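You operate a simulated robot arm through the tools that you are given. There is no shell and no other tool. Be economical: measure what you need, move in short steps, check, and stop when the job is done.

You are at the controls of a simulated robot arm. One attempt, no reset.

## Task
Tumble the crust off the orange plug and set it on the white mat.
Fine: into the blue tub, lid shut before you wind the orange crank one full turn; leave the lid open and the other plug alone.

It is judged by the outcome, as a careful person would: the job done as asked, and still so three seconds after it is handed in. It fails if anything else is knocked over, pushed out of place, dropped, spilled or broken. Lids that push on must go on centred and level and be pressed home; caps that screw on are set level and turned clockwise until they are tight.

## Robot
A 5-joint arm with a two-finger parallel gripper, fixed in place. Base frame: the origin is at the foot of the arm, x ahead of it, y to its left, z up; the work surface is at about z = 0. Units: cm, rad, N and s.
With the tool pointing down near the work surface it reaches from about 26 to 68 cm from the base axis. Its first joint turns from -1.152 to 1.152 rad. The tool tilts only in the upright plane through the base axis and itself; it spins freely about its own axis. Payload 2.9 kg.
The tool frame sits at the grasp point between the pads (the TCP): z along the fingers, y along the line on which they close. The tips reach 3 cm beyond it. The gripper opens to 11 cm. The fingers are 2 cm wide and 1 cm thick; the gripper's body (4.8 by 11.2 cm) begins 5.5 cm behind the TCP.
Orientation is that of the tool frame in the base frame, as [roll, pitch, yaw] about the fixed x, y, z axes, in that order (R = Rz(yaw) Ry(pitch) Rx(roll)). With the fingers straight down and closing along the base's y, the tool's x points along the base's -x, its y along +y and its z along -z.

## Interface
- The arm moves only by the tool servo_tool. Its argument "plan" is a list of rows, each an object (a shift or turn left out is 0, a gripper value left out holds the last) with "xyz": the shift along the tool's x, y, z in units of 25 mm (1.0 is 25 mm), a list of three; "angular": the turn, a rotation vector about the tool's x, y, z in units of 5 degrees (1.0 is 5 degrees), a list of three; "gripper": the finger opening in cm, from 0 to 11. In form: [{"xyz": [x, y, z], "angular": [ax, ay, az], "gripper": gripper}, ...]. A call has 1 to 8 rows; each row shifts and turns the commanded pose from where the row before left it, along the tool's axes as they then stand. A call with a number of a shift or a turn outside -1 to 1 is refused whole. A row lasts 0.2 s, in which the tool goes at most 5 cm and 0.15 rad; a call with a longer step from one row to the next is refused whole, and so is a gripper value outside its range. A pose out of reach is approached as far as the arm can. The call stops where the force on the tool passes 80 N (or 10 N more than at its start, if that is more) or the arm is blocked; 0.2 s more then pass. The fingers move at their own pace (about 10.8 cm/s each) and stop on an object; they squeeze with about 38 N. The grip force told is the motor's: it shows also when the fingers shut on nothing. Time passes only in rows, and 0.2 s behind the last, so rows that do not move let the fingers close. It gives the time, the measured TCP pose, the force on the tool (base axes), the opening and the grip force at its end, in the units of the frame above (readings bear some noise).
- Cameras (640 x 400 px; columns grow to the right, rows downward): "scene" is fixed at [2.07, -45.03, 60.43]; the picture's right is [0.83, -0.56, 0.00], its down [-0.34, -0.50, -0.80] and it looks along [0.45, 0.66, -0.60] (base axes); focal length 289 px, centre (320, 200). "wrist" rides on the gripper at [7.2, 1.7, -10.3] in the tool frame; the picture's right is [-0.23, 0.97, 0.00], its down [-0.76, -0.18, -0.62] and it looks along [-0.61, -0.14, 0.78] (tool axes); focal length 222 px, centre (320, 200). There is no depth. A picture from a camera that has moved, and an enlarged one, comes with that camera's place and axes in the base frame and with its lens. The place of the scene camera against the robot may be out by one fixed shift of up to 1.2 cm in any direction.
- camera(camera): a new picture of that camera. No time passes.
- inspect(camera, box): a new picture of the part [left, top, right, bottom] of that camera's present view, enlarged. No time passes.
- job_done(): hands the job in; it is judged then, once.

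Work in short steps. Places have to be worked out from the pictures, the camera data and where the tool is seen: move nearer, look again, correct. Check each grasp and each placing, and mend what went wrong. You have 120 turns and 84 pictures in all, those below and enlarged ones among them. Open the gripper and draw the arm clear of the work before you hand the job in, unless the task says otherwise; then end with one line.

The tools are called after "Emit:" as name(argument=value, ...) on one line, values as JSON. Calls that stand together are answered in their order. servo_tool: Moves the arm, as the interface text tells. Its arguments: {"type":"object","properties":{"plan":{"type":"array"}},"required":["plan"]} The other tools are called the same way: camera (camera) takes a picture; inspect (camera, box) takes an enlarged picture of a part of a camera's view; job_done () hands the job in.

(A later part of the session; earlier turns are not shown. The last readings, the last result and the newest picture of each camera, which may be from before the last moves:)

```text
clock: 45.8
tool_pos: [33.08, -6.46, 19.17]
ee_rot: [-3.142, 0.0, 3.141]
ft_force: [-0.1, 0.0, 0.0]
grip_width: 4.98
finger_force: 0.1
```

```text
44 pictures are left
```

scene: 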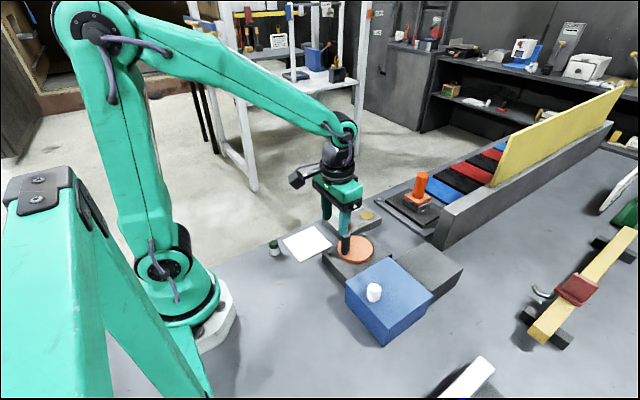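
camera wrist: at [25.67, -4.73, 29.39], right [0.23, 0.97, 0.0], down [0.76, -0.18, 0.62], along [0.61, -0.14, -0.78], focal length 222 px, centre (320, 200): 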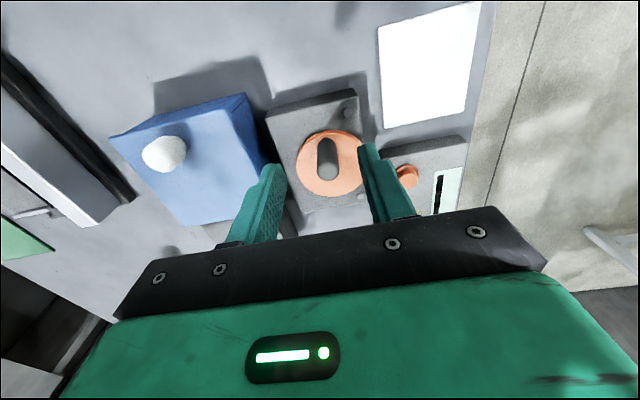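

The lid is shut. I'll enlarge the crank for accurate geometry.

Emit:
inspect(camera="wrist", box=[250, 80, 410, 220])

Emit:
inspect(camera="scene", box=[310, 200, 400, 290])

```text
2.86 times, centred on (330, 150) of wrist
camera zoom: at [25.67, -4.73, 29.39], right [0.23, 0.97, 0.0], down [0.76, -0.18, 0.62], along [0.61, -0.14, -0.78], focal length 635 px, centre (291, 343)
```

zoom: 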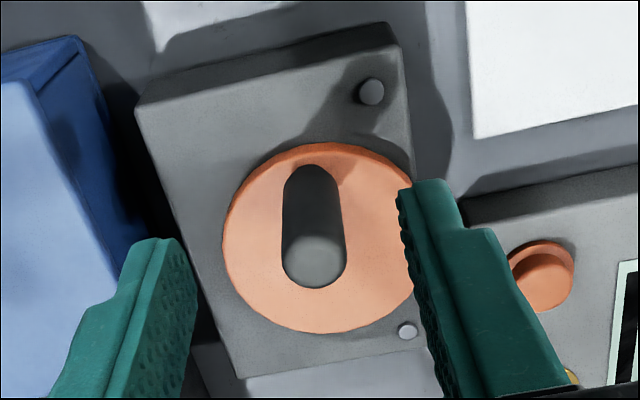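

```text
4.44 times, centred on (355, 245) of scene
camera zoom: at [2.07, -45.03, 60.43], right [0.83, -0.56, 0.0], down [-0.34, -0.5, -0.8], along [0.45, 0.66, -0.6], focal length 1284 px, centre (164, 0)
```

zoom: 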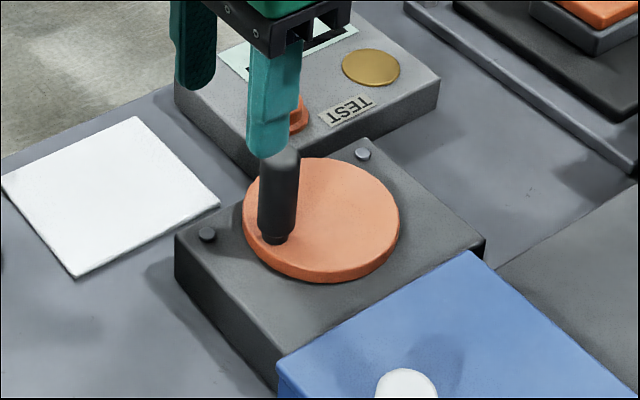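

By triangulation the crank disc centre is (39.4, −6.65) with its top at z 4.75. The handle is at about (37.0, −6.4), 2.1 cm thick and reaching z 10, so its orbit is about 2.35 cm. I'll move over the handle.

Emit:
servo_tool(plan=[{"xyz": [-0.8, 0.02, 0]}, {"xyz": [-0.77, 0, 0.3]}, {"xyz": [0, 0, 0.7]}, {"xyz": [0, 0, 0.9]}])

Emit:
inspect(camera="wrist", box=[220, 60, 420, 220])

Emit:
inspect(camera="scene", box=[310, 190, 410, 290])

```text
clock: 46.8
tool_pos: [37.15, -6.61, 14.45]
ee_rot: [-3.141, 0.002, -3.141]
ft_force: [-1.1, -0.5, -0.3]
grip_width: 5.0
finger_force: 0.1
```

```text
2.50 times, centred on (320, 140) of wrist
camera zoom: at [29.74, -4.9, 24.81], right [0.23, 0.97, 0.0], down [0.76, -0.18, 0.62], along [0.61, -0.14, -0.78], focal length 555 px, centre (320, 350)
```

zoom: 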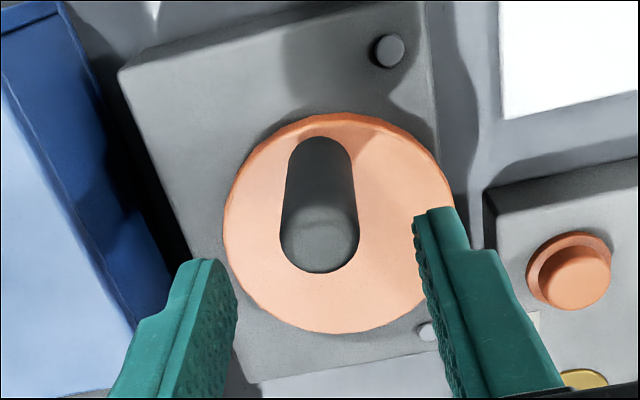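

```text
4.00 times, centred on (360, 240) of scene
camera zoom: at [2.07, -45.03, 60.43], right [0.83, -0.56, 0.0], down [-0.34, -0.5, -0.8], along [0.45, 0.66, -0.6], focal length 1156 px, centre (160, 40)
```

zoom: 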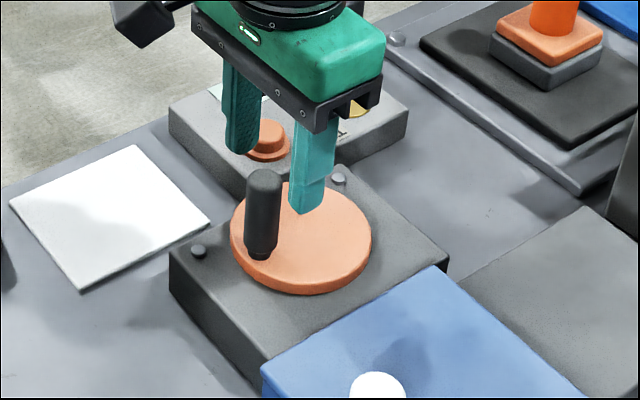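

The handle is at (37.0, −6.5), centre about (39.4, −6.45), so R is about 2.4. I lower over the handle and close to a loose cage to feel its width.

Emit:
servo_tool(plan=[{"xyz": [0.05, 0.03, 0.7]}, {"xyz": [0, 0, 0.75]}, {"xyz": [0, 0, 0.7]}, {"gripper": 3.5}, {"gripper": 2.5}, {}])

Emit:
inspect(camera="wrist", box=[220, 60, 420, 220])

```text
clock: 48.2
tool_pos: [37.11, -6.58, 9.22]
ee_rot: [-3.14, 0.0, -3.141]
ft_force: [-0.3, -0.3, 0.6]
grip_width: 2.48
finger_force: 0.1
```

```text
2.50 times, centred on (320, 140) of wrist
camera zoom: at [29.78, -4.84, 19.48], right [0.23, 0.97, 0.0], down [0.76, -0.18, 0.62], along [0.61, -0.14, -0.78], focal length 555 px, centre (320, 350)
```

zoom: 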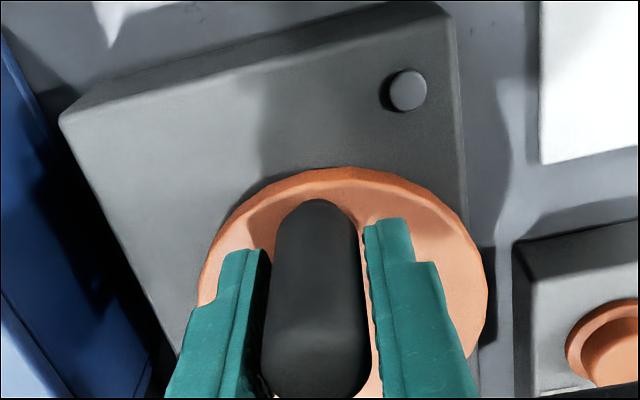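

The cage at 2.48 cm is just clear of the handle. I begin the clockwise circle: 5° per row, the tool turning along with the handle.

Emit:
servo_tool(plan=[{"xyz": [-0.0036, 0.0837, 0], "angular": [0, 0, 1]}, {"xyz": [-0.0036, 0.0837, 0], "angular": [0, 0, 1]}, {"xyz": [-0.0036, 0.0837, 0], "angular": [0, 0, 1]}, {"xyz": [-0.0036, 0.0837, 0], "angular": [0, 0, 1]}, {"xyz": [-0.0036, 0.0837, 0], "angular": [0, 0, 1]}, {"xyz": [-0.0036, 0.0837, 0], "angular": [0, 0, 1]}, {"xyz": [-0.0036, 0.0837, 0], "angular": [0, 0, 1]}, {"xyz": [-0.0036, 0.0837, 0], "angular": [0, 0, 1]}])

Emit:
inspect(camera="scene", box=[310, 190, 410, 290])

```text
clock: 50.0
tool_pos: [37.6, -4.69, 9.15]
ee_rot: [-3.14, 0.0, 2.441]
ft_force: [-2.8, -0.1, 0.1]
grip_width: 2.6
finger_force: 1.3
```

```text
4.00 times, centred on (360, 240) of scene
camera zoom: at [2.07, -45.03, 60.43], right [0.83, -0.56, 0.0], down [-0.34, -0.5, -0.8], along [0.45, 0.66, -0.6], focal length 1156 px, centre (160, 40)
```

zoom: 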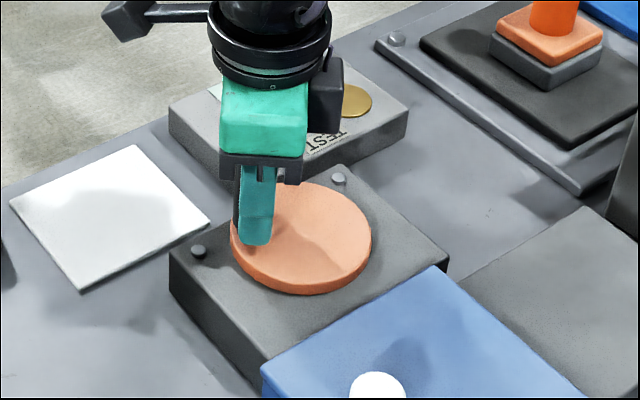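

The handle is following with little force (3 N). Continue the turn.

Emit:
servo_tool(plan=[{"xyz": [-0.0036, 0.0837, 0], "angular": [0, 0, 1]}, {"xyz": [-0.0036, 0.0837, 0], "angular": [0, 0, 1]}, {"xyz": [-0.0036, 0.0837, 0], "angular": [0, 0, 1]}, {"xyz": [-0.0036, 0.0837, 0], "angular": [0, 0, 1]}, {"xyz": [-0.0036, 0.0837, 0], "angular": [0, 0, 1]}, {"xyz": [-0.0036, 0.0837, 0], "angular": [0, 0, 1]}, {"xyz": [-0.0036, 0.0837, 0], "angular": [0, 0, 1]}, {"xyz": [-0.0036, 0.0837, 0], "angular": [0, 0, 1]}])

Emit:
camera(camera="wrist")

```text
clock: 51.8
tool_pos: [39.04, -3.97, 9.21]
ee_rot: [3.142, 0.001, 1.743]
ft_force: [-2.6, 0.1, 0.6]
grip_width: 2.59
finger_force: 0.8
```

```text
37 pictures are left
camera wrist: at [39.23, 3.49, 19.48], right [1.0, -0.06, 0.0], down [-0.04, -0.78, 0.62], along [-0.04, -0.62, -0.78], focal length 222 px, centre (320, 200)
```

wrist: 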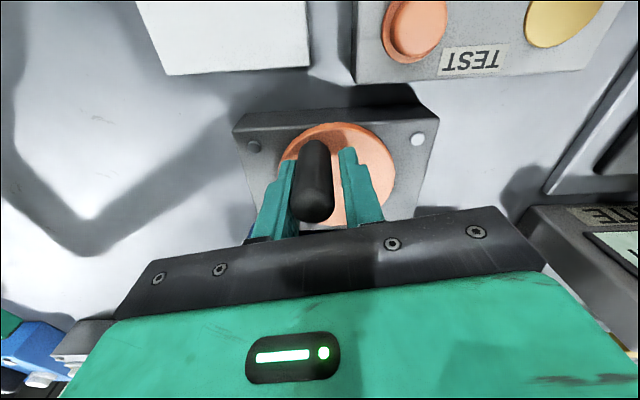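

At 80° the handle sits between the fingers, pushed by the trailing one, as intended. Continue in batches.

Emit:
servo_tool(plan=[{"xyz": [-0.0036, 0.0837, 0], "angular": [0, 0, 1]}, {"xyz": [-0.0036, 0.0837, 0], "angular": [0, 0, 1]}, {"xyz": [-0.0036, 0.0837, 0], "angular": [0, 0, 1]}, {"xyz": [-0.0036, 0.0837, 0], "angular": [0, 0, 1]}, {"xyz": [-0.0036, 0.0837, 0], "angular": [0, 0, 1]}, {"xyz": [-0.0036, 0.0837, 0], "angular": [0, 0, 1]}, {"xyz": [-0.0036, 0.0837, 0], "angular": [0, 0, 1]}, {"xyz": [-0.0036, 0.0837, 0], "angular": [0, 0, 1]}])

Emit:
servo_tool(plan=[{"xyz": [-0.0036, 0.0837, 0], "angular": [0, 0, 1]}, {"xyz": [-0.0036, 0.0837, 0], "angular": [0, 0, 1]}, {"xyz": [-0.0036, 0.0837, 0], "angular": [0, 0, 1]}, {"xyz": [-0.0036, 0.0837, 0], "angular": [0, 0, 1]}, {"xyz": [-0.0036, 0.0837, 0], "angular": [0, 0, 1]}, {"xyz": [-0.0036, 0.0837, 0], "angular": [0, 0, 1]}, {"xyz": [-0.0036, 0.0837, 0], "angular": [0, 0, 1]}, {"xyz": [-0.0036, 0.0837, 0], "angular": [0, 0, 1]}])

Emit:
inspect(camera="scene", box=[310, 190, 410, 290])

Emit:
camera(camera="wrist")

```text
clock: 53.6
tool_pos: [40.59, -4.08, 9.07]
ee_rot: [-3.141, -0.001, 1.044]
ft_force: [-0.8, 2.2, 0.8]
grip_width: 2.56
finger_force: 0.9
```

```text
clock: 55.4
tool_pos: [41.48, -5.66, 9.05]
ee_rot: [3.14, 0.0, 0.348]
ft_force: [-0.8, 1.5, 0.1]
grip_width: 2.59
finger_force: 1.0
```

```text
4.00 times, centred on (360, 240) of scene
camera zoom: at [2.07, -45.03, 60.43], right [0.83, -0.56, 0.0], down [-0.34, -0.5, -0.8], along [0.45, 0.66, -0.6], focal length 1156 px, centre (160, 40)
```

zoom: 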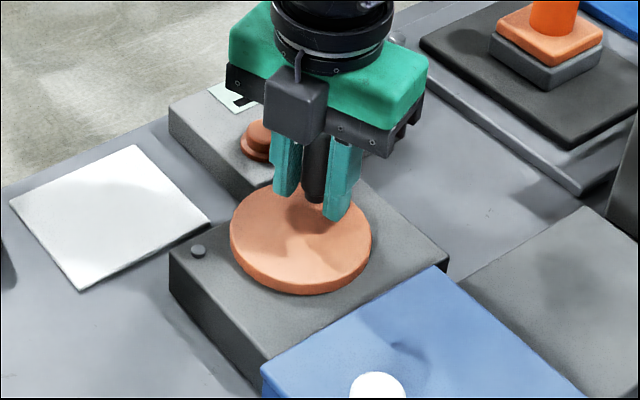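

```text
35 pictures are left
camera wrist: at [48.75, -4.74, 19.38], right [0.12, -0.99, 0.0], down [-0.78, -0.09, 0.62], along [-0.62, -0.07, -0.78], focal length 222 px, centre (320, 200)
```

wrist: 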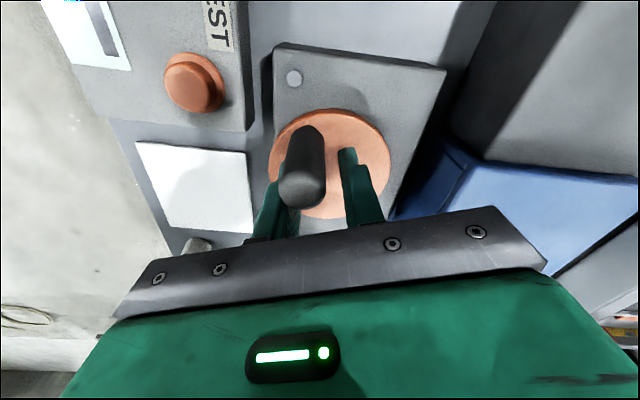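

At 160° and following well. Continue.

Emit:
servo_tool(plan=[{"xyz": [-0.0036, 0.0837, 0], "angular": [0, 0, 1]}, {"xyz": [-0.0036, 0.0837, 0], "angular": [0, 0, 1]}, {"xyz": [-0.0036, 0.0837, 0], "angular": [0, 0, 1]}, {"xyz": [-0.0036, 0.0837, 0], "angular": [0, 0, 1]}, {"xyz": [-0.0036, 0.0837, 0], "angular": [0, 0, 1]}, {"xyz": [-0.0036, 0.0837, 0], "angular": [0, 0, 1]}, {"xyz": [-0.0036, 0.0837, 0], "angular": [0, 0, 1]}, {"xyz": [-0.0036, 0.0837, 0], "angular": [0, 0, 1]}])

Emit:
servo_tool(plan=[{"xyz": [-0.0036, 0.0837, 0], "angular": [0, 0, 1]}, {"xyz": [-0.0036, 0.0837, 0], "angular": [0, 0, 1]}, {"xyz": [-0.0036, 0.0837, 0], "angular": [0, 0, 1]}, {"xyz": [-0.0036, 0.0837, 0], "angular": [0, 0, 1]}, {"xyz": [-0.0036, 0.0837, 0], "angular": [0, 0, 1]}, {"xyz": [-0.0036, 0.0837, 0], "angular": [0, 0, 1]}, {"xyz": [-0.0036, 0.0837, 0], "angular": [0, 0, 1]}, {"xyz": [-0.0036, 0.0837, 0], "angular": [0, 0, 1]}])

Emit:
camera(camera="wrist")

```text
clock: 56.9
tool_pos: [40.24, -10.92, 9.03]
ee_rot: [-3.14, 0.017, -0.134]
ft_force: [0.0, 39.1, 7.8]
grip_width: 4.37
finger_force: 19.3
out of reach, approached as far as the arm can: row 5, 6, 7
stopped in row 7: the force on the tool passed its limit (the readings are from after the stop); the commanded pose is now the measured one
```

```text
clock: 57.1
tool_pos: [40.05, -11.05, 9.03]
ee_rot: [-3.14, 0.02, -0.134]
ft_force: [2.2, 37.3, 6.8]
grip_width: 4.35
finger_force: 18.4
out of reach, approached as far as the arm can: row 1
stopped in row 1: the force on the tool passed its limit (the readings are from after the stop); the commanded pose is now the measured one
```

```text
34 pictures are left
camera wrist: at [47.13, -13.7, 19.14], right [-0.36, -0.93, 0.0], down [-0.72, 0.27, 0.64], along [-0.6, 0.23, -0.77], focal length 222 px, centre (320, 200)
```

wrist: 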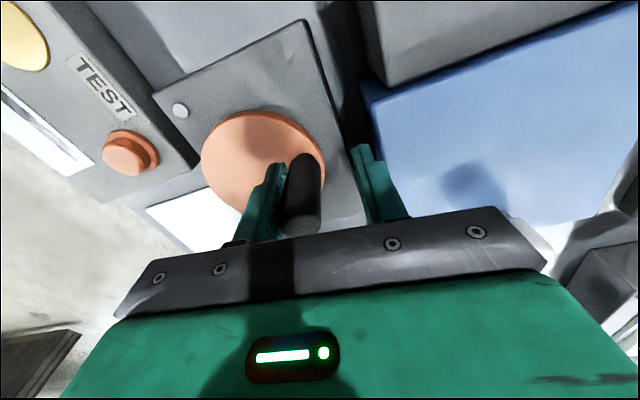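

The spin joint hit its limit near yaw −0.13. The tool drifted and dragged the handle on clockwise, and it now appears near the −y side, about 270° around. I relieve the 39 N side load by moving back along +y, then check everything.

Emit:
servo_tool(plan=[{"xyz": [0, -0.2, 0]}, {"xyz": [0, -0.2, 0]}, {"xyz": [0, -0.2, 0]}])

Emit:
inspect(camera="scene", box=[310, 190, 470, 350])

```text
clock: 58.0
tool_pos: [39.98, -10.92, 8.89]
ee_rot: [-3.14, 0.016, -0.136]
ft_force: [2.0, 31.2, 5.9]
grip_width: 4.04
finger_force: 15.3
out of reach, approached as far as the arm can: row 2, 3
```

```text
2.50 times, centred on (390, 270) of scene
camera zoom: at [2.07, -45.03, 60.43], right [0.83, -0.56, 0.0], down [-0.34, -0.5, -0.8], along [0.45, 0.66, -0.6], focal length 722 px, centre (145, 25)
```

zoom: 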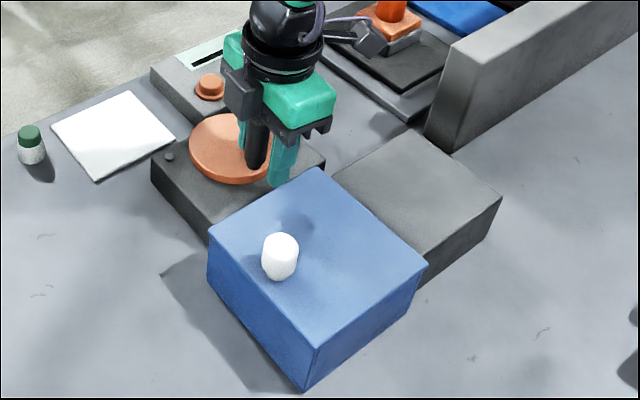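

The tub hasn't moved. I combine the +y relief with some unspin so the joint leaves its limit.

Emit:
servo_tool(plan=[{"xyz": [0, -0.1, 0], "angular": [0, 0, -1]}, {"xyz": [0, -0.2, 0], "angular": [0, 0, -0.5]}, {"xyz": [0, -0.2, 0], "angular": [0, 0, -0.5]}])

Emit:
camera(camera="wrist")

```text
clock: 58.8
tool_pos: [40.14, -9.81, 8.89]
ee_rot: [-3.138, 0.016, 0.034]
ft_force: [-0.5, -0.9, 0.2]
grip_width: 2.49
finger_force: 0.1
```

```text
32 pictures are left
camera wrist: at [47.42, -11.31, 19.13], right [-0.2, -0.98, 0.0], down [-0.76, 0.15, 0.64], along [-0.62, 0.12, -0.77], focal length 222 px, centre (320, 200)
```

wrist: 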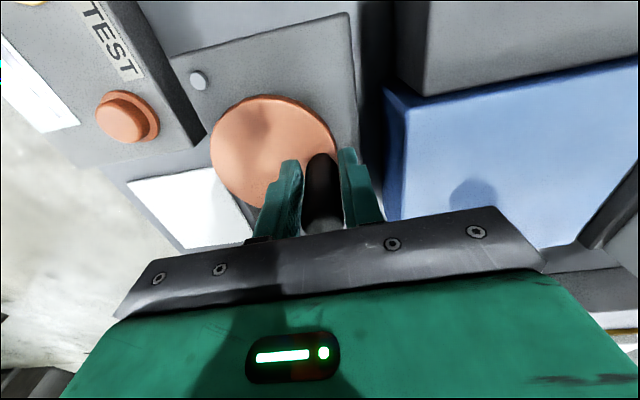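

Unloaded. I lift off the handle, spin the gripper about 88° back so it can cage the handle along x, and look.

Emit:
servo_tool(plan=[{"gripper": 3}, {"xyz": [0, 0, -0.8]}, {"xyz": [0, 0, -0.8]}, {"xyz": [0, 0, -0.8]}, {"angular": [0, 0, -1]}, {"angular": [0, 0, -1]}, {"angular": [0, 0, -1]}, {"angular": [0, 0, -1]}])

Emit:
servo_tool(plan=[{"angular": [0, 0, -1]}, {"angular": [0, 0, -1]}, {"angular": [0, 0, -1]}, {"angular": [0, 0, -1]}, {"angular": [0, 0, -1]}, {"angular": [0, 0, -1]}, {"angular": [0, 0, -1]}, {"angular": [0, 0, -1]}])

Emit:
servo_tool(plan=[{"angular": [0, 0, -1]}, {"angular": [0, 0, -1]}, {"angular": [0, 0, -1]}, {"angular": [0, 0, -1]}, {"angular": [0, 0, -1]}, {"angular": [0, 0, -0.6]}])

Emit:
camera(camera="wrist")

Emit:
inspect(camera="scene", box=[310, 190, 410, 290])

```text
clock: 60.5
tool_pos: [40.33, -9.88, 15.05]
ee_rot: [-3.133, 0.012, 0.384]
ft_force: [-0.1, 1.2, 0.1]
grip_width: 2.99
finger_force: 0.0
```

```text
clock: 62.4
tool_pos: [40.11, -9.79, 15.0]
ee_rot: [-3.128, 0.002, 1.082]
ft_force: [0.4, -0.5, 0.1]
grip_width: 2.98
finger_force: 0.0
```

```text
clock: 63.8
tool_pos: [40.18, -9.87, 15.23]
ee_rot: [-3.126, -0.002, 1.571]
ft_force: [-1.3, -0.1, 0.7]
grip_width: 3.03
finger_force: 0.0
```

```text
31 pictures are left
camera wrist: at [42.01, -2.54, 25.39], right [0.97, -0.23, -0.02], down [-0.17, -0.76, 0.62], along [-0.15, -0.6, -0.78], focal length 222 px, centre (320, 200)
```

wrist: 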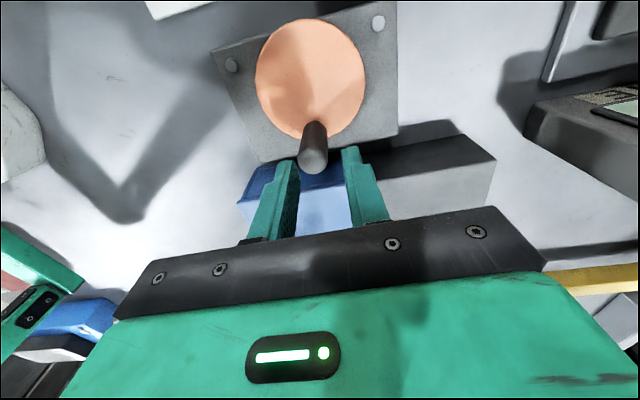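

```text
4.00 times, centred on (360, 240) of scene
camera zoom: at [2.07, -45.03, 60.43], right [0.83, -0.56, 0.0], down [-0.34, -0.5, -0.8], along [0.45, 0.66, -0.6], focal length 1156 px, centre (160, 40)
```

zoom: 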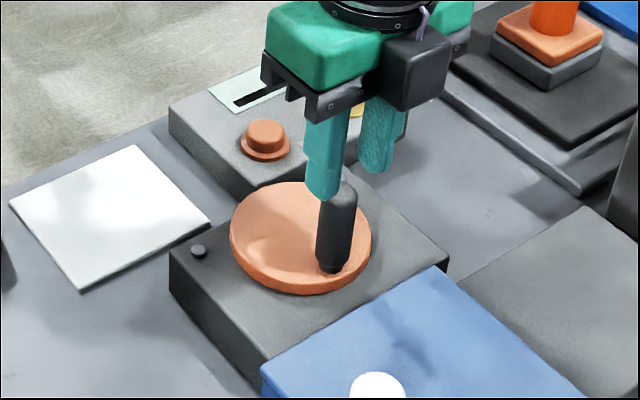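

The handle is now on the −y side at about (39.5, −9.6). Stem positions in the scene view give an orbit radius near 2.9 cm. It started near scene pixel (345, 252), so about 100° remains. I lower over it with the cage along x.

Emit:
servo_tool(plan=[{"xyz": [0.08, -0.24, 0], "gripper": 4.5}, {"xyz": [0, 0, 0.6]}, {"xyz": [0, 0, 0.3]}])

Emit:
camera(camera="wrist")

```text
clock: 64.5
tool_pos: [39.46, -9.83, 12.87]
ee_rot: [-3.128, -0.004, 1.568]
ft_force: [0.5, 0.2, -0.5]
grip_width: 4.48
finger_force: 0.0
```

```text
29 pictures are left
camera wrist: at [41.33, -2.5, 23.18], right [0.97, -0.23, -0.02], down [-0.17, -0.76, 0.62], along [-0.15, -0.6, -0.78], focal length 222 px, centre (320, 200)
```

wrist: 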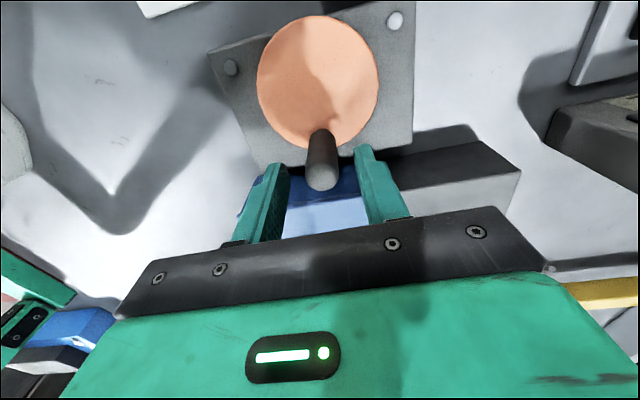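

The handle is centred between the fingers. Lower to z about 9.2 and close to a loose cage.

Emit:
servo_tool(plan=[{"xyz": [-0.04, -0.02, 0.5]}, {"xyz": [0, 0, 0.5]}, {"xyz": [0, 0, 0.47]}, {"gripper": 3.2}, {"gripper": 2.5}, {}])

Emit:
inspect(camera="wrist", box=[220, 60, 420, 220])

```text
clock: 66.0
tool_pos: [39.48, -9.66, 9.19]
ee_rot: [-3.126, -0.003, 1.569]
ft_force: [0.1, 0.2, -0.9]
grip_width: 2.55
finger_force: 0.6
```

```text
2.50 times, centred on (320, 140) of wrist
camera zoom: at [41.19, -2.45, 19.42], right [0.97, -0.23, -0.02], down [-0.17, -0.76, 0.62], along [-0.15, -0.6, -0.78], focal length 555 px, centre (320, 350)
```

zoom: 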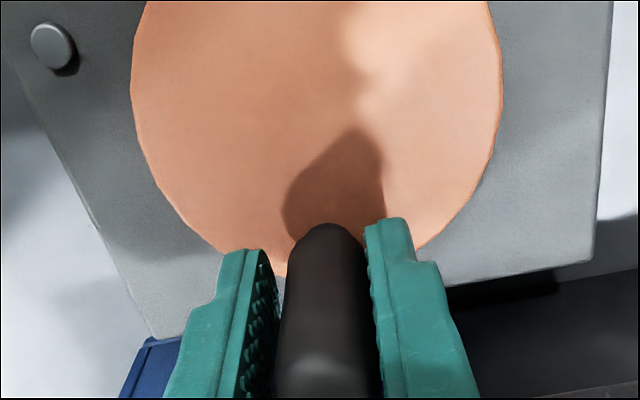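

Caged with the handle centred. I resume clockwise with R = 2.9 cm, turning the tool slightly less than the handle so it stays inside the spin limit.

Emit:
servo_tool(plan=[{"xyz": [0.0044, -0.101, 0], "angular": [0, 0, 0.88]}, {"xyz": [0.0055, -0.101, 0], "angular": [0, 0, 0.88]}, {"xyz": [0.0065, -0.101, 0], "angular": [0, 0, 0.88]}, {"xyz": [0.0076, -0.101, 0], "angular": [0, 0, 0.88]}, {"xyz": [0.0087, -0.101, 0], "angular": [0, 0, 0.88]}, {"xyz": [0.0097, -0.1, 0], "angular": [0, 0, 0.88]}, {"xyz": [0.0107, -0.1, 0], "angular": [0, 0, 0.88]}])

Emit:
servo_tool(plan=[{"xyz": [0.0118, -0.1, 0], "angular": [0, 0, 0.88]}, {"xyz": [0.0128, -0.1, 0], "angular": [0, 0, 0.88]}, {"xyz": [0.0139, -0.1, 0], "angular": [0, 0, 0.88]}, {"xyz": [0.0149, -0.1, 0], "angular": [0, 0, 0.88]}, {"xyz": [0.016, -0.1, 0], "angular": [0, 0, 0.88]}])

Emit:
inspect(camera="scene", box=[310, 190, 410, 290])

Emit:
camera(camera="wrist")

```text
clock: 67.5
tool_pos: [37.79, -9.07, 8.99]
ee_rot: [-3.125, 0.004, 1.032]
ft_force: [1.0, -1.6, 0.2]
grip_width: 2.56
finger_force: 0.7
```

```text
clock: 68.8
tool_pos: [37.0, -8.22, 9.26]
ee_rot: [-3.13, 0.011, 0.65]
ft_force: [-0.5, -2.3, 0.0]
grip_width: 2.58
finger_force: 0.6
```

```text
4.00 times, centred on (360, 240) of scene
camera zoom: at [2.07, -45.03, 60.43], right [0.83, -0.56, 0.0], down [-0.34, -0.5, -0.8], along [0.45, 0.66, -0.6], focal length 1156 px, centre (160, 40)
```

zoom: 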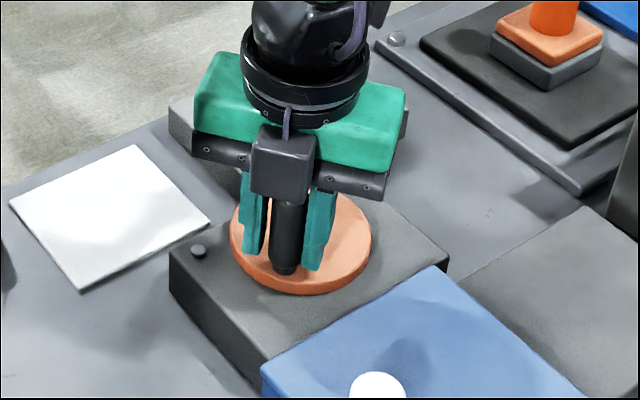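

```text
26 pictures are left
camera wrist: at [43.88, -5.25, 19.35], right [0.41, -0.91, -0.01], down [-0.71, -0.32, 0.63], along [-0.58, -0.25, -0.77], focal length 222 px, centre (320, 200)
```

wrist: 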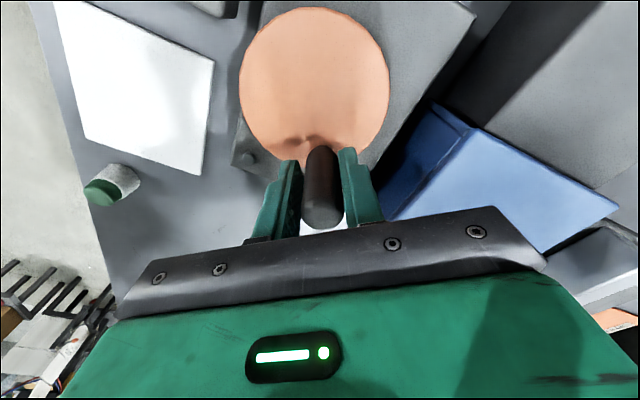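

At about 60° of the remaining 103°. Continue with 9 more rows, slightly less tool spin.

Emit:
servo_tool(plan=[{"xyz": [0.017, -0.1, 0], "angular": [0, 0, 0.75]}, {"xyz": [0.019, -0.1, 0], "angular": [0, 0, 0.75]}, {"xyz": [0.021, -0.099, 0], "angular": [0, 0, 0.75]}, {"xyz": [0.024, -0.098, 0], "angular": [0, 0, 0.75]}, {"xyz": [0.026, -0.098, 0], "angular": [0, 0, 0.75]}, {"xyz": [0.028, -0.097, 0], "angular": [0, 0, 0.75]}, {"xyz": [0.03, -0.096, 0], "angular": [0, 0, 0.75]}])

Emit:
inspect(camera="scene", box=[310, 190, 410, 290])

```text
clock: 70.3
tool_pos: [36.46, -6.47, 9.21]
ee_rot: [-3.137, 0.015, 0.189]
ft_force: [1.1, -1.0, -1.0]
grip_width: 2.58
finger_force: 0.4
```

```text
4.00 times, centred on (360, 240) of scene
camera zoom: at [2.07, -45.03, 60.43], right [0.83, -0.56, 0.0], down [-0.34, -0.5, -0.8], along [0.45, 0.66, -0.6], focal length 1156 px, centre (160, 40)
```

zoom: 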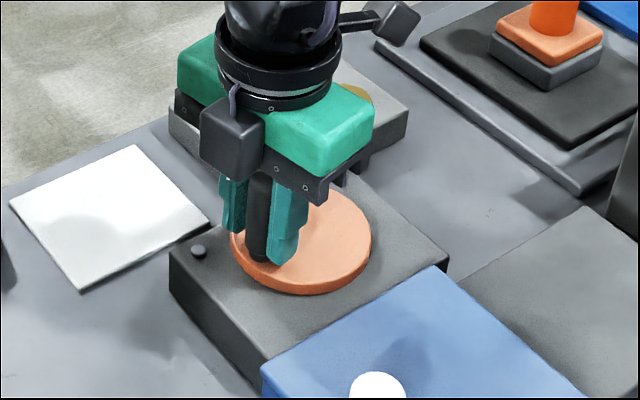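

The handle is very near its starting place. Two more rows, then open, lift off and compare with the starting picture.

Emit:
servo_tool(plan=[{"xyz": [0.033, -0.096, 0], "angular": [0, 0, 0.5]}, {"xyz": [0.036, -0.094, 0], "angular": [0, 0, 0.5]}, {"gripper": 3.4}, {"xyz": [0, 0.05, 0]}, {"xyz": [0, 0, -0.8]}, {"xyz": [0, 0, -0.8]}, {"xyz": [0, 0, -0.8]}])

Emit:
inspect(camera="scene", box=[310, 190, 410, 290])

```text
clock: 72.0
tool_pos: [36.79, -6.52, 15.26]
ee_rot: [-3.136, 0.016, 0.103]
ft_force: [-0.3, -0.3, -0.8]
grip_width: 3.43
finger_force: 0.0
```

```text
4.00 times, centred on (360, 240) of scene
camera zoom: at [2.07, -45.03, 60.43], right [0.83, -0.56, 0.0], down [-0.34, -0.5, -0.8], along [0.45, 0.66, -0.6], focal length 1156 px, centre (160, 40)
```

zoom: 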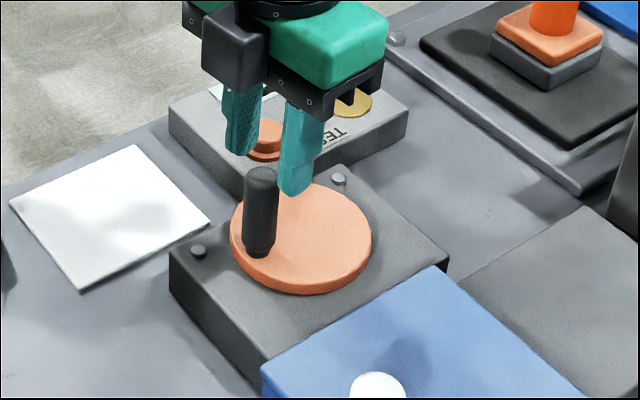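

The handle is back at its starting place, about 5° past, so one full clockwise turn is done. I rise and spin back to yaw 150°, which suits both the lid knob and the plug.

Emit:
servo_tool(plan=[{"xyz": [0, 0, -0.8], "angular": [0, 0, -1]}, {"angular": [0, 0, -1], "gripper": 5}, {"angular": [0, 0, -1]}, {"angular": [0, 0, -1]}, {"angular": [0, 0, -1]}, {"angular": [0, 0, -1]}, {"angular": [0, 0, -1]}, {"angular": [0, 0, -1]}])

Emit:
servo_tool(plan=[{"angular": [0, 0, -1]}, {"angular": [0, 0, -1]}, {"angular": [0, 0, -1]}, {"angular": [0, 0, -1]}, {"angular": [0, 0, -1]}, {"angular": [0, 0, -1]}, {"angular": [0, 0, -1]}, {"angular": [0, 0, -1]}])

Emit:
servo_tool(plan=[{"angular": [0, 0, -1]}, {"angular": [0, 0, -1]}, {"angular": [0, 0, -1]}, {"angular": [0, 0, -1]}, {"angular": [0, 0, -1]}, {"angular": [0, 0, -1]}, {"angular": [0, 0, -1]}, {"angular": [0, 0, -1]}])

Emit:
servo_tool(plan=[{"angular": [0, 0, -1]}, {"angular": [0, 0, -1]}, {"angular": [0, 0, -1]}, {"angular": [0, 0, -1]}, {"angular": [0, 0, -0.8]}])

```text
clock: 73.8
tool_pos: [36.9, -6.07, 17.15]
ee_rot: [-3.129, 0.009, 0.803]
ft_force: [-0.4, -0.3, -0.5]
grip_width: 5.0
finger_force: 0.1
```

```text
clock: 75.5
tool_pos: [36.82, -6.21, 17.18]
ee_rot: [-3.126, -0.002, 1.5]
ft_force: [0.4, 0.7, -0.1]
grip_width: 5.04
finger_force: 0.0
```

```text
clock: 77.3
tool_pos: [36.84, -6.24, 17.16]
ee_rot: [-3.13, -0.01, 2.2]
ft_force: [-0.4, -0.1, 0.5]
grip_width: 5.0
finger_force: 0.1
```

```text
clock: 78.5
tool_pos: [36.79, -6.17, 17.23]
ee_rot: [-3.136, -0.017, 2.618]
ft_force: [0.1, 0.4, 0.0]
grip_width: 4.98
finger_force: 0.0
```

Now translate to above the lid knob at (32.0, −21.5), removing the residual 1° tilt.

Emit:
servo_tool(plan=[{"angular": [0, -0.2, 0]}, {"xyz": [-0.2, -0.894, 0]}, {"xyz": [-0.2, -0.894, 0]}, {"xyz": [-0.2, -0.894, 0]}, {"xyz": [-0.2, -0.894, 0]}, {"xyz": [-0.2, -0.894, 0]}, {"xyz": [-0.2, -0.894, 0]}, {"xyz": [-0.2, -0.894, 0]}])

Emit:
camera(camera="wrist")

```text
clock: 80.3
tool_pos: [32.03, -21.54, 17.3]
ee_rot: [-3.14, 0.001, 2.618]
ft_force: [-0.5, 0.4, -0.2]
grip_width: 4.98
finger_force: 0.0
```

```text
23 pictures are left
camera wrist: at [26.42, -16.51, 27.6], right [0.68, 0.73, 0.0], down [0.57, -0.54, 0.62], along [0.46, -0.43, -0.78], focal length 222 px, centre (320, 200)
```

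wrist: 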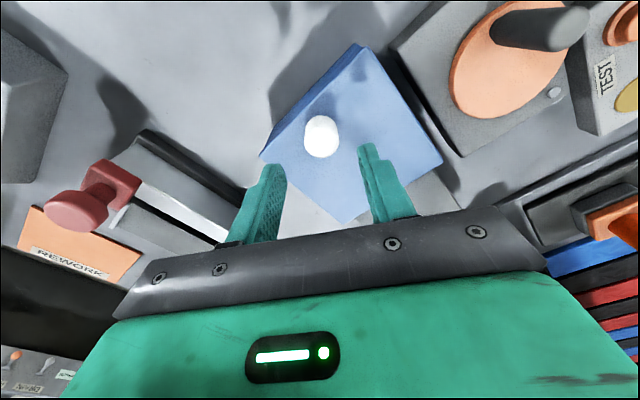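

The knob is centred. Lower to z 11.25 as before and close on it.

Emit:
servo_tool(plan=[{"xyz": [0, 0, 0.8]}, {"xyz": [0, 0, 0.8]}, {"xyz": [0, 0, 0.8]}, {"gripper": 3.5}, {"gripper": 2}, {"gripper": 1}, {}])

```text
clock: 82.0
tool_pos: [32.04, -21.46, 11.4]
ee_rot: [3.142, 0.002, 2.616]
ft_force: [5.2, 4.4, -5.2]
grip_width: 2.71
finger_force: 44.5
```

Gripped at 2.71 cm with little preload. I slide the lid open along +x.

Emit:
servo_tool(plan=[{"xyz": [-0.087, 0.05, 0]}, {"xyz": [-0.26, 0.15, 0]}, {"xyz": [-0.346, 0.2, 0]}, {"xyz": [-0.346, 0.2, 0]}, {"xyz": [-0.346, 0.2, 0]}])

Emit:
servo_tool(plan=[{"xyz": [-0.346, 0.2, 0]}, {"xyz": [-0.346, 0.2, 0]}, {"xyz": [-0.346, 0.2, 0]}, {"xyz": [-0.346, 0.2, 0]}, {"xyz": [-0.346, 0.2, 0]}, {"xyz": [-0.346, 0.2, 0]}, {"xyz": [-0.346, 0.2, 0]}])

Emit:
inspect(camera="scene", box=[320, 190, 480, 350])

```text
clock: 83.2
tool_pos: [36.01, -21.45, 11.25]
ee_rot: [-3.14, 0.001, 2.618]
ft_force: [-2.5, 35.5, 31.6]
grip_width: 2.75
finger_force: 44.9
```

```text
clock: 84.8
tool_pos: [43.09, -21.52, 11.19]
ee_rot: [3.141, 0.001, 2.618]
ft_force: [-2.0, 29.2, 24.1]
grip_width: 2.75
finger_force: 45.1
```

```text
2.50 times, centred on (400, 270) of scene
camera zoom: at [2.06, -45.02, 60.44], right [0.83, -0.56, 0.0], down [-0.34, -0.5, -0.8], along [0.45, 0.66, -0.6], focal length 722 px, centre (120, 25)
```

zoom: 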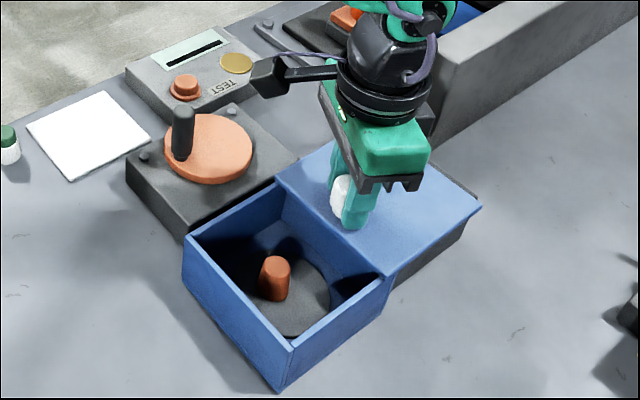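

The crust is off: the plug stands bare orange in the tub. I slide the last 0.8 cm to where the lid was, then release and rise.

Emit:
servo_tool(plan=[{"xyz": [-0.12, 0.06, -0.01]}, {"xyz": [-0.12, 0.065, -0.01]}, {"xyz": [-0.05, 0.03, 0]}])

Emit:
servo_tool(plan=[{"gripper": 5}, {}, {"xyz": [0, 0, -0.6]}, {"xyz": [0, 0, -1]}, {"xyz": [0, 0, -1]}])

Emit:
inspect(camera="scene", box=[340, 220, 440, 320])

```text
clock: 85.5
tool_pos: [43.63, -21.54, 11.23]
ee_rot: [3.142, -0.002, 2.616]
ft_force: [-2.1, 21.3, 3.1]
grip_width: 2.73
finger_force: 45.4
```

```text
clock: 86.8
tool_pos: [43.56, -21.44, 17.93]
ee_rot: [-3.142, 0.001, 2.617]
ft_force: [0.5, -0.5, 0.0]
grip_width: 4.99
finger_force: 0.0
```

```text
4.00 times, centred on (390, 270) of scene
camera zoom: at [2.07, -45.03, 60.43], right [0.83, -0.56, 0.0], down [-0.34, -0.5, -0.8], along [0.45, 0.66, -0.6], focal length 1156 px, centre (40, -80)
```

zoom: 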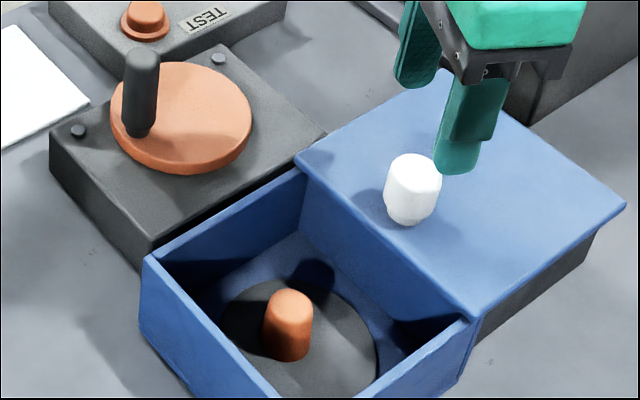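

The lid is open. I move above the bare plug with the tool vertical and look down.

Emit:
servo_tool(plan=[{"xyz": [0.72, -0.37, 0]}, {"xyz": [0.72, -0.37, 0]}, {"xyz": [0.72, -0.37, 0]}, {"xyz": [0.72, -0.37, 0]}, {"xyz": [0, 0, 0.8]}])

Emit:
camera(camera="wrist")

```text
clock: 88.0
tool_pos: [35.66, -21.04, 15.73]
ee_rot: [3.141, 0.0, 2.617]
ft_force: [-0.1, 0.7, -0.1]
grip_width: 5.03
finger_force: 0.2
```

```text
20 pictures are left
camera wrist: at [30.11, -15.86, 26.03], right [0.69, 0.73, 0.0], down [0.57, -0.54, 0.62], along [0.46, -0.43, -0.78], focal length 222 px, centre (320, 200)
```

wrist: 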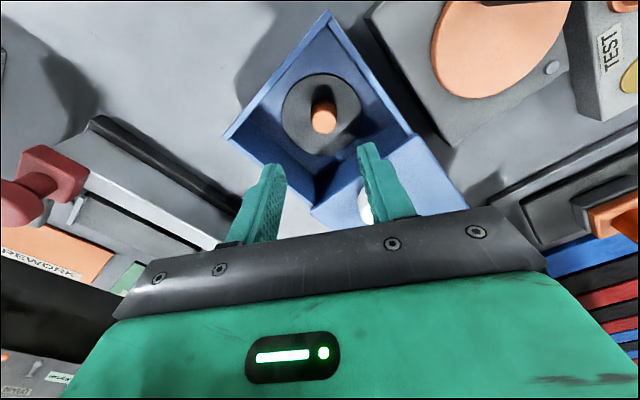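

The plug is near (35.4, −20.4). I lower partway while correcting, then re-check.

Emit:
servo_tool(plan=[{"xyz": [0.17, 0.1, 0.7]}, {"xyz": [0, 0, 0.8]}, {"xyz": [0, 0, 0.8]}])

Emit:
inspect(camera="wrist", box=[200, 50, 440, 220])

Emit:
inspect(camera="scene", box=[340, 220, 440, 320])

```text
clock: 88.8
tool_pos: [35.32, -20.66, 10.12]
ee_rot: [-3.14, 0.002, 2.615]
ft_force: [-0.4, 0.7, 0.2]
grip_width: 5.03
finger_force: 0.0
```

```text
2.35 times, centred on (320, 135) of wrist
camera zoom: at [29.78, -15.56, 20.44], right [0.69, 0.73, 0.0], down [0.57, -0.54, 0.62], along [0.46, -0.43, -0.78], focal length 523 px, centre (320, 353)
```

zoom: 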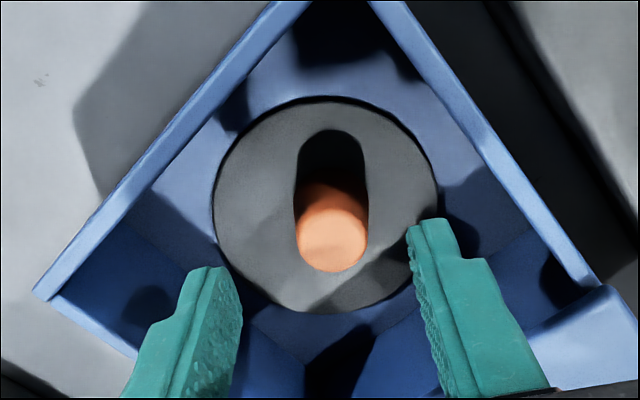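

```text
4.00 times, centred on (390, 270) of scene
camera zoom: at [2.07, -45.03, 60.43], right [0.83, -0.56, 0.0], down [-0.34, -0.5, -0.8], along [0.45, 0.66, -0.6], focal length 1156 px, centre (40, -80)
```

zoom: 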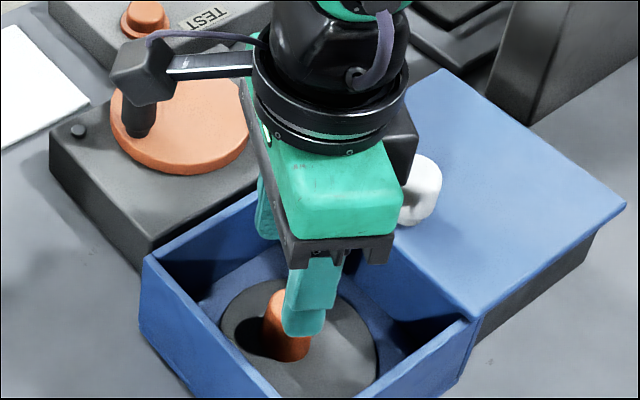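

A small lateral correction, then I descend to z about 4.9 so the tips sit just above the tub floor.

Emit:
servo_tool(plan=[{"xyz": [0.04, 0.1, 0.5]}, {"xyz": [0, 0, 0.6]}, {"xyz": [0, 0, 0.6]}, {"xyz": [0, 0, 0.36]}])

Emit:
inspect(camera="wrist", box=[200, 80, 440, 240])

```text
clock: 89.8
tool_pos: [35.41, -20.32, 4.85]
ee_rot: [-3.142, 0.002, 2.617]
ft_force: [-0.2, -0.5, -0.1]
grip_width: 5.04
finger_force: 0.0
```

```text
2.50 times, centred on (320, 160) of wrist
camera zoom: at [29.83, -15.26, 15.18], right [0.69, 0.73, 0.0], down [0.57, -0.54, 0.62], along [0.46, -0.43, -0.78], focal length 555 px, centre (320, 300)
```

zoom: 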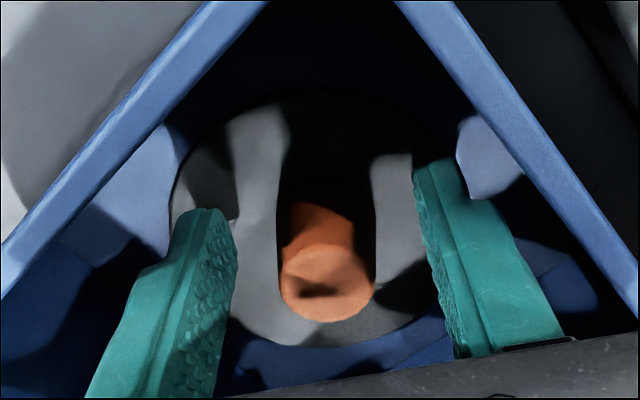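

The plug is centred at the TCP. Close slowly.

Emit:
servo_tool(plan=[{"gripper": 4}, {"gripper": 3}, {"gripper": 2.3}, {"gripper": 1}, {"gripper": 1}, {}])

Emit:
servo_tool(plan=[{"xyz": [0, 0, -0.1]}, {"xyz": [0, 0, -0.1]}, {"xyz": [0, 0, -0.2]}, {"xyz": [0, 0, -0.2]}, {"xyz": [0, 0, -0.2]}, {"xyz": [0, 0, -0.2]}])

Emit:
inspect(camera="wrist", box=[200, 80, 440, 240])

```text
clock: 91.2
tool_pos: [35.3, -20.45, 4.89]
ee_rot: [3.141, 0.003, 2.617]
ft_force: [1.2, -0.3, -0.2]
grip_width: 2.61
finger_force: 37.9
```

```text
clock: 92.5
tool_pos: [35.37, -20.41, 7.32]
ee_rot: [-3.141, 0.003, 2.616]
ft_force: [-0.4, 0.1, 0.3]
grip_width: 2.6
finger_force: 37.9
```

```text
2.50 times, centred on (320, 160) of wrist
camera zoom: at [29.93, -15.3, 17.64], right [0.69, 0.73, 0.0], down [0.57, -0.54, 0.62], along [0.46, -0.43, -0.78], focal length 555 px, centre (320, 300)
```

zoom: 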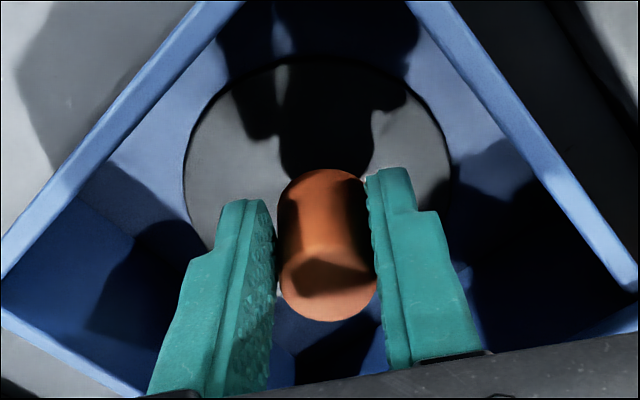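

Held at 2.60 cm and lifting cleanly. I raise to z about 18 and carry it over to the mat centre, about (32.4, 6).

Emit:
servo_tool(plan=[{"xyz": [0, 0, -0.4]}, {"xyz": [0, 0, -0.55]}, {"xyz": [0, 0, -0.6]}, {"xyz": [0, 0, -0.6]}, {"xyz": [0, 0, -0.6]}, {"xyz": [0, 0, -0.6]}, {"xyz": [0, 0, -0.6]}, {"xyz": [0, 0, -0.4]}])

Emit:
servo_tool(plan=[{"xyz": [0.3, 0.4, 0]}, {"xyz": [0.53, 0.71, 0]}, {"xyz": [0.53, 0.71, 0]}, {"xyz": [0.53, 0.71, 0]}, {"xyz": [0.53, 0.71, 0]}, {"xyz": [0.53, 0.71, 0]}, {"xyz": [0.53, 0.71, 0]}, {"xyz": [0.53, 0.71, 0]}])

Emit:
servo_tool(plan=[{"xyz": [0.53, 0.71, 0]}, {"xyz": [0.53, 0.71, 0]}, {"xyz": [0.53, 0.71, 0]}, {"xyz": [0.53, 0.71, 0]}, {"xyz": [0.2, 0.28, 0]}])

Emit:
camera(camera="wrist")

Emit:
camera(camera="scene")

```text
clock: 94.3
tool_pos: [35.46, -20.54, 18.28]
ee_rot: [3.141, 0.001, 2.616]
ft_force: [-0.7, 0.7, -1.0]
grip_width: 2.6
finger_force: 37.9
```

```text
clock: 96.2
tool_pos: [33.64, -3.7, 18.25]
ee_rot: [3.14, 0.0, 2.616]
ft_force: [0.1, -0.2, -0.3]
grip_width: 2.58
finger_force: 37.2
```

```text
clock: 97.3
tool_pos: [32.42, 6.1, 18.18]
ee_rot: [-3.141, -0.002, 2.616]
ft_force: [-0.7, -0.5, 0.1]
grip_width: 2.59
finger_force: 37.9
```

```text
15 pictures are left
camera wrist: at [26.98, 11.17, 28.49], right [0.69, 0.73, 0.0], down [0.57, -0.54, 0.62], along [0.45, -0.43, -0.78], focal length 222 px, centre (320, 200)
```

wrist: 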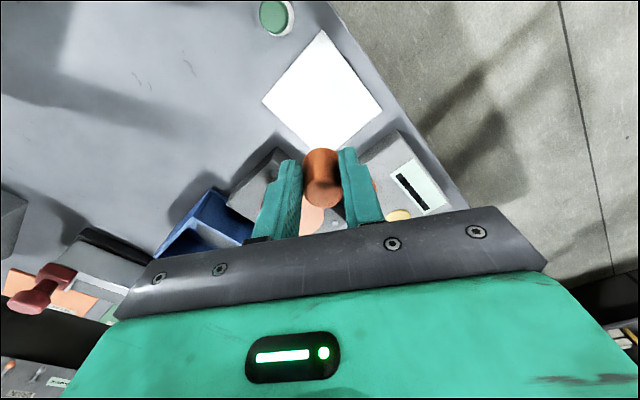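

```text
14 pictures are left
```

scene: 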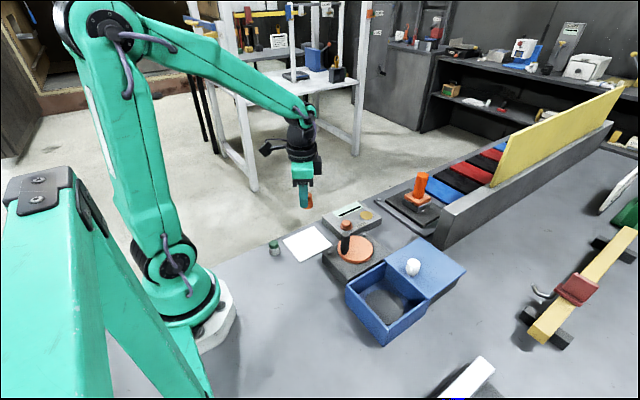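

The plug is over the mat, whose centre is about (32.0, 6.5). I descend, slowing near the surface.

Emit:
servo_tool(plan=[{"xyz": [0.12, 0.06, 0.6]}, {"xyz": [0, 0, 0.75]}, {"xyz": [0, 0, 0.75]}, {"xyz": [0, 0, 0.75]}, {"xyz": [0, 0, 0.75]}, {"xyz": [0, 0, 0.75]}, {"xyz": [0, 0, 0.75]}])

Emit:
inspect(camera="scene", box=[260, 190, 360, 280])

```text
clock: 99.0
tool_pos: [32.31, 6.21, 5.24]
ee_rot: [3.141, 0.0, 2.616]
ft_force: [0.3, -0.4, -0.7]
grip_width: 2.6
finger_force: 37.9
```

```text
4.44 times, centred on (310, 235) of scene
camera zoom: at [2.07, -45.03, 60.43], right [0.83, -0.56, 0.0], down [-0.34, -0.5, -0.8], along [0.45, 0.66, -0.6], focal length 1284 px, centre (364, 44)
```

zoom: 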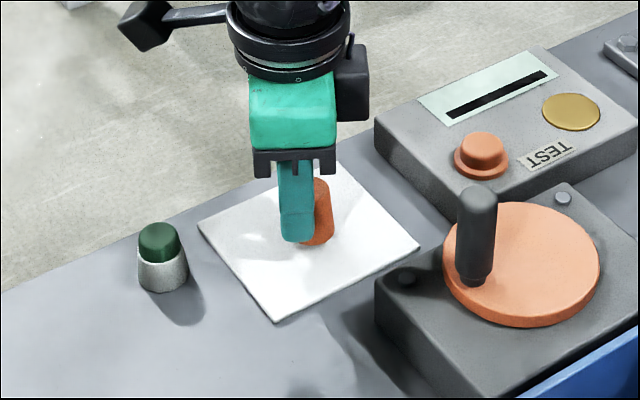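

Well centred over the mat. I lower in 1–2 mm steps until contact.

Emit:
servo_tool(plan=[{"xyz": [0, 0, 0.15]}, {"xyz": [0, 0, 0.1]}, {"xyz": [0, 0, 0.06]}, {"xyz": [0, 0, 0.06]}, {"xyz": [0, 0, 0.04]}, {"xyz": [0, 0, 0.04]}])

```text
clock: 100.3
tool_pos: [32.49, 6.18, 4.36]
ee_rot: [3.138, 0.004, 2.617]
ft_force: [-15.1, -9.8, 71.1]
grip_width: 2.6
finger_force: 38.0
```

Contact came a bit early (71 N). I back off about 2 mm to ease the load and check the picture before releasing.

Emit:
servo_tool(plan=[{"xyz": [0, 0, -0.05]}, {"xyz": [0, 0, -0.02]}])

Emit:
inspect(camera="scene", box=[270, 210, 350, 270])

```text
clock: 101.0
tool_pos: [32.43, 6.21, 4.44]
ee_rot: [3.138, 0.004, 2.617]
ft_force: [2.2, -1.1, 33.8]
grip_width: 2.61
finger_force: 37.8
```

```text
6.67 times, centred on (310, 240) of scene
camera zoom: at [2.06, -45.03, 60.43], right [0.83, -0.56, 0.0], down [-0.34, -0.5, -0.8], along [0.45, 0.66, -0.6], focal length 1926 px, centre (387, -67)
```

zoom: 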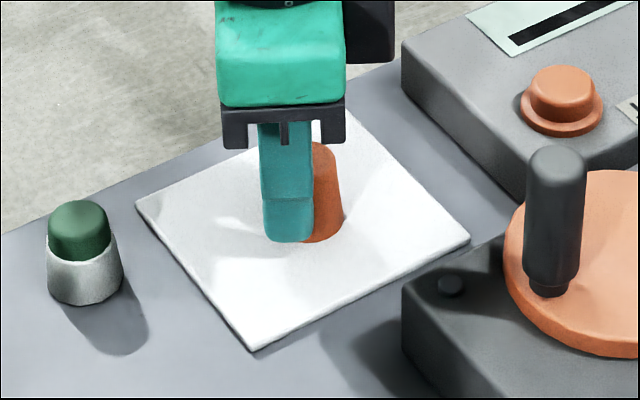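

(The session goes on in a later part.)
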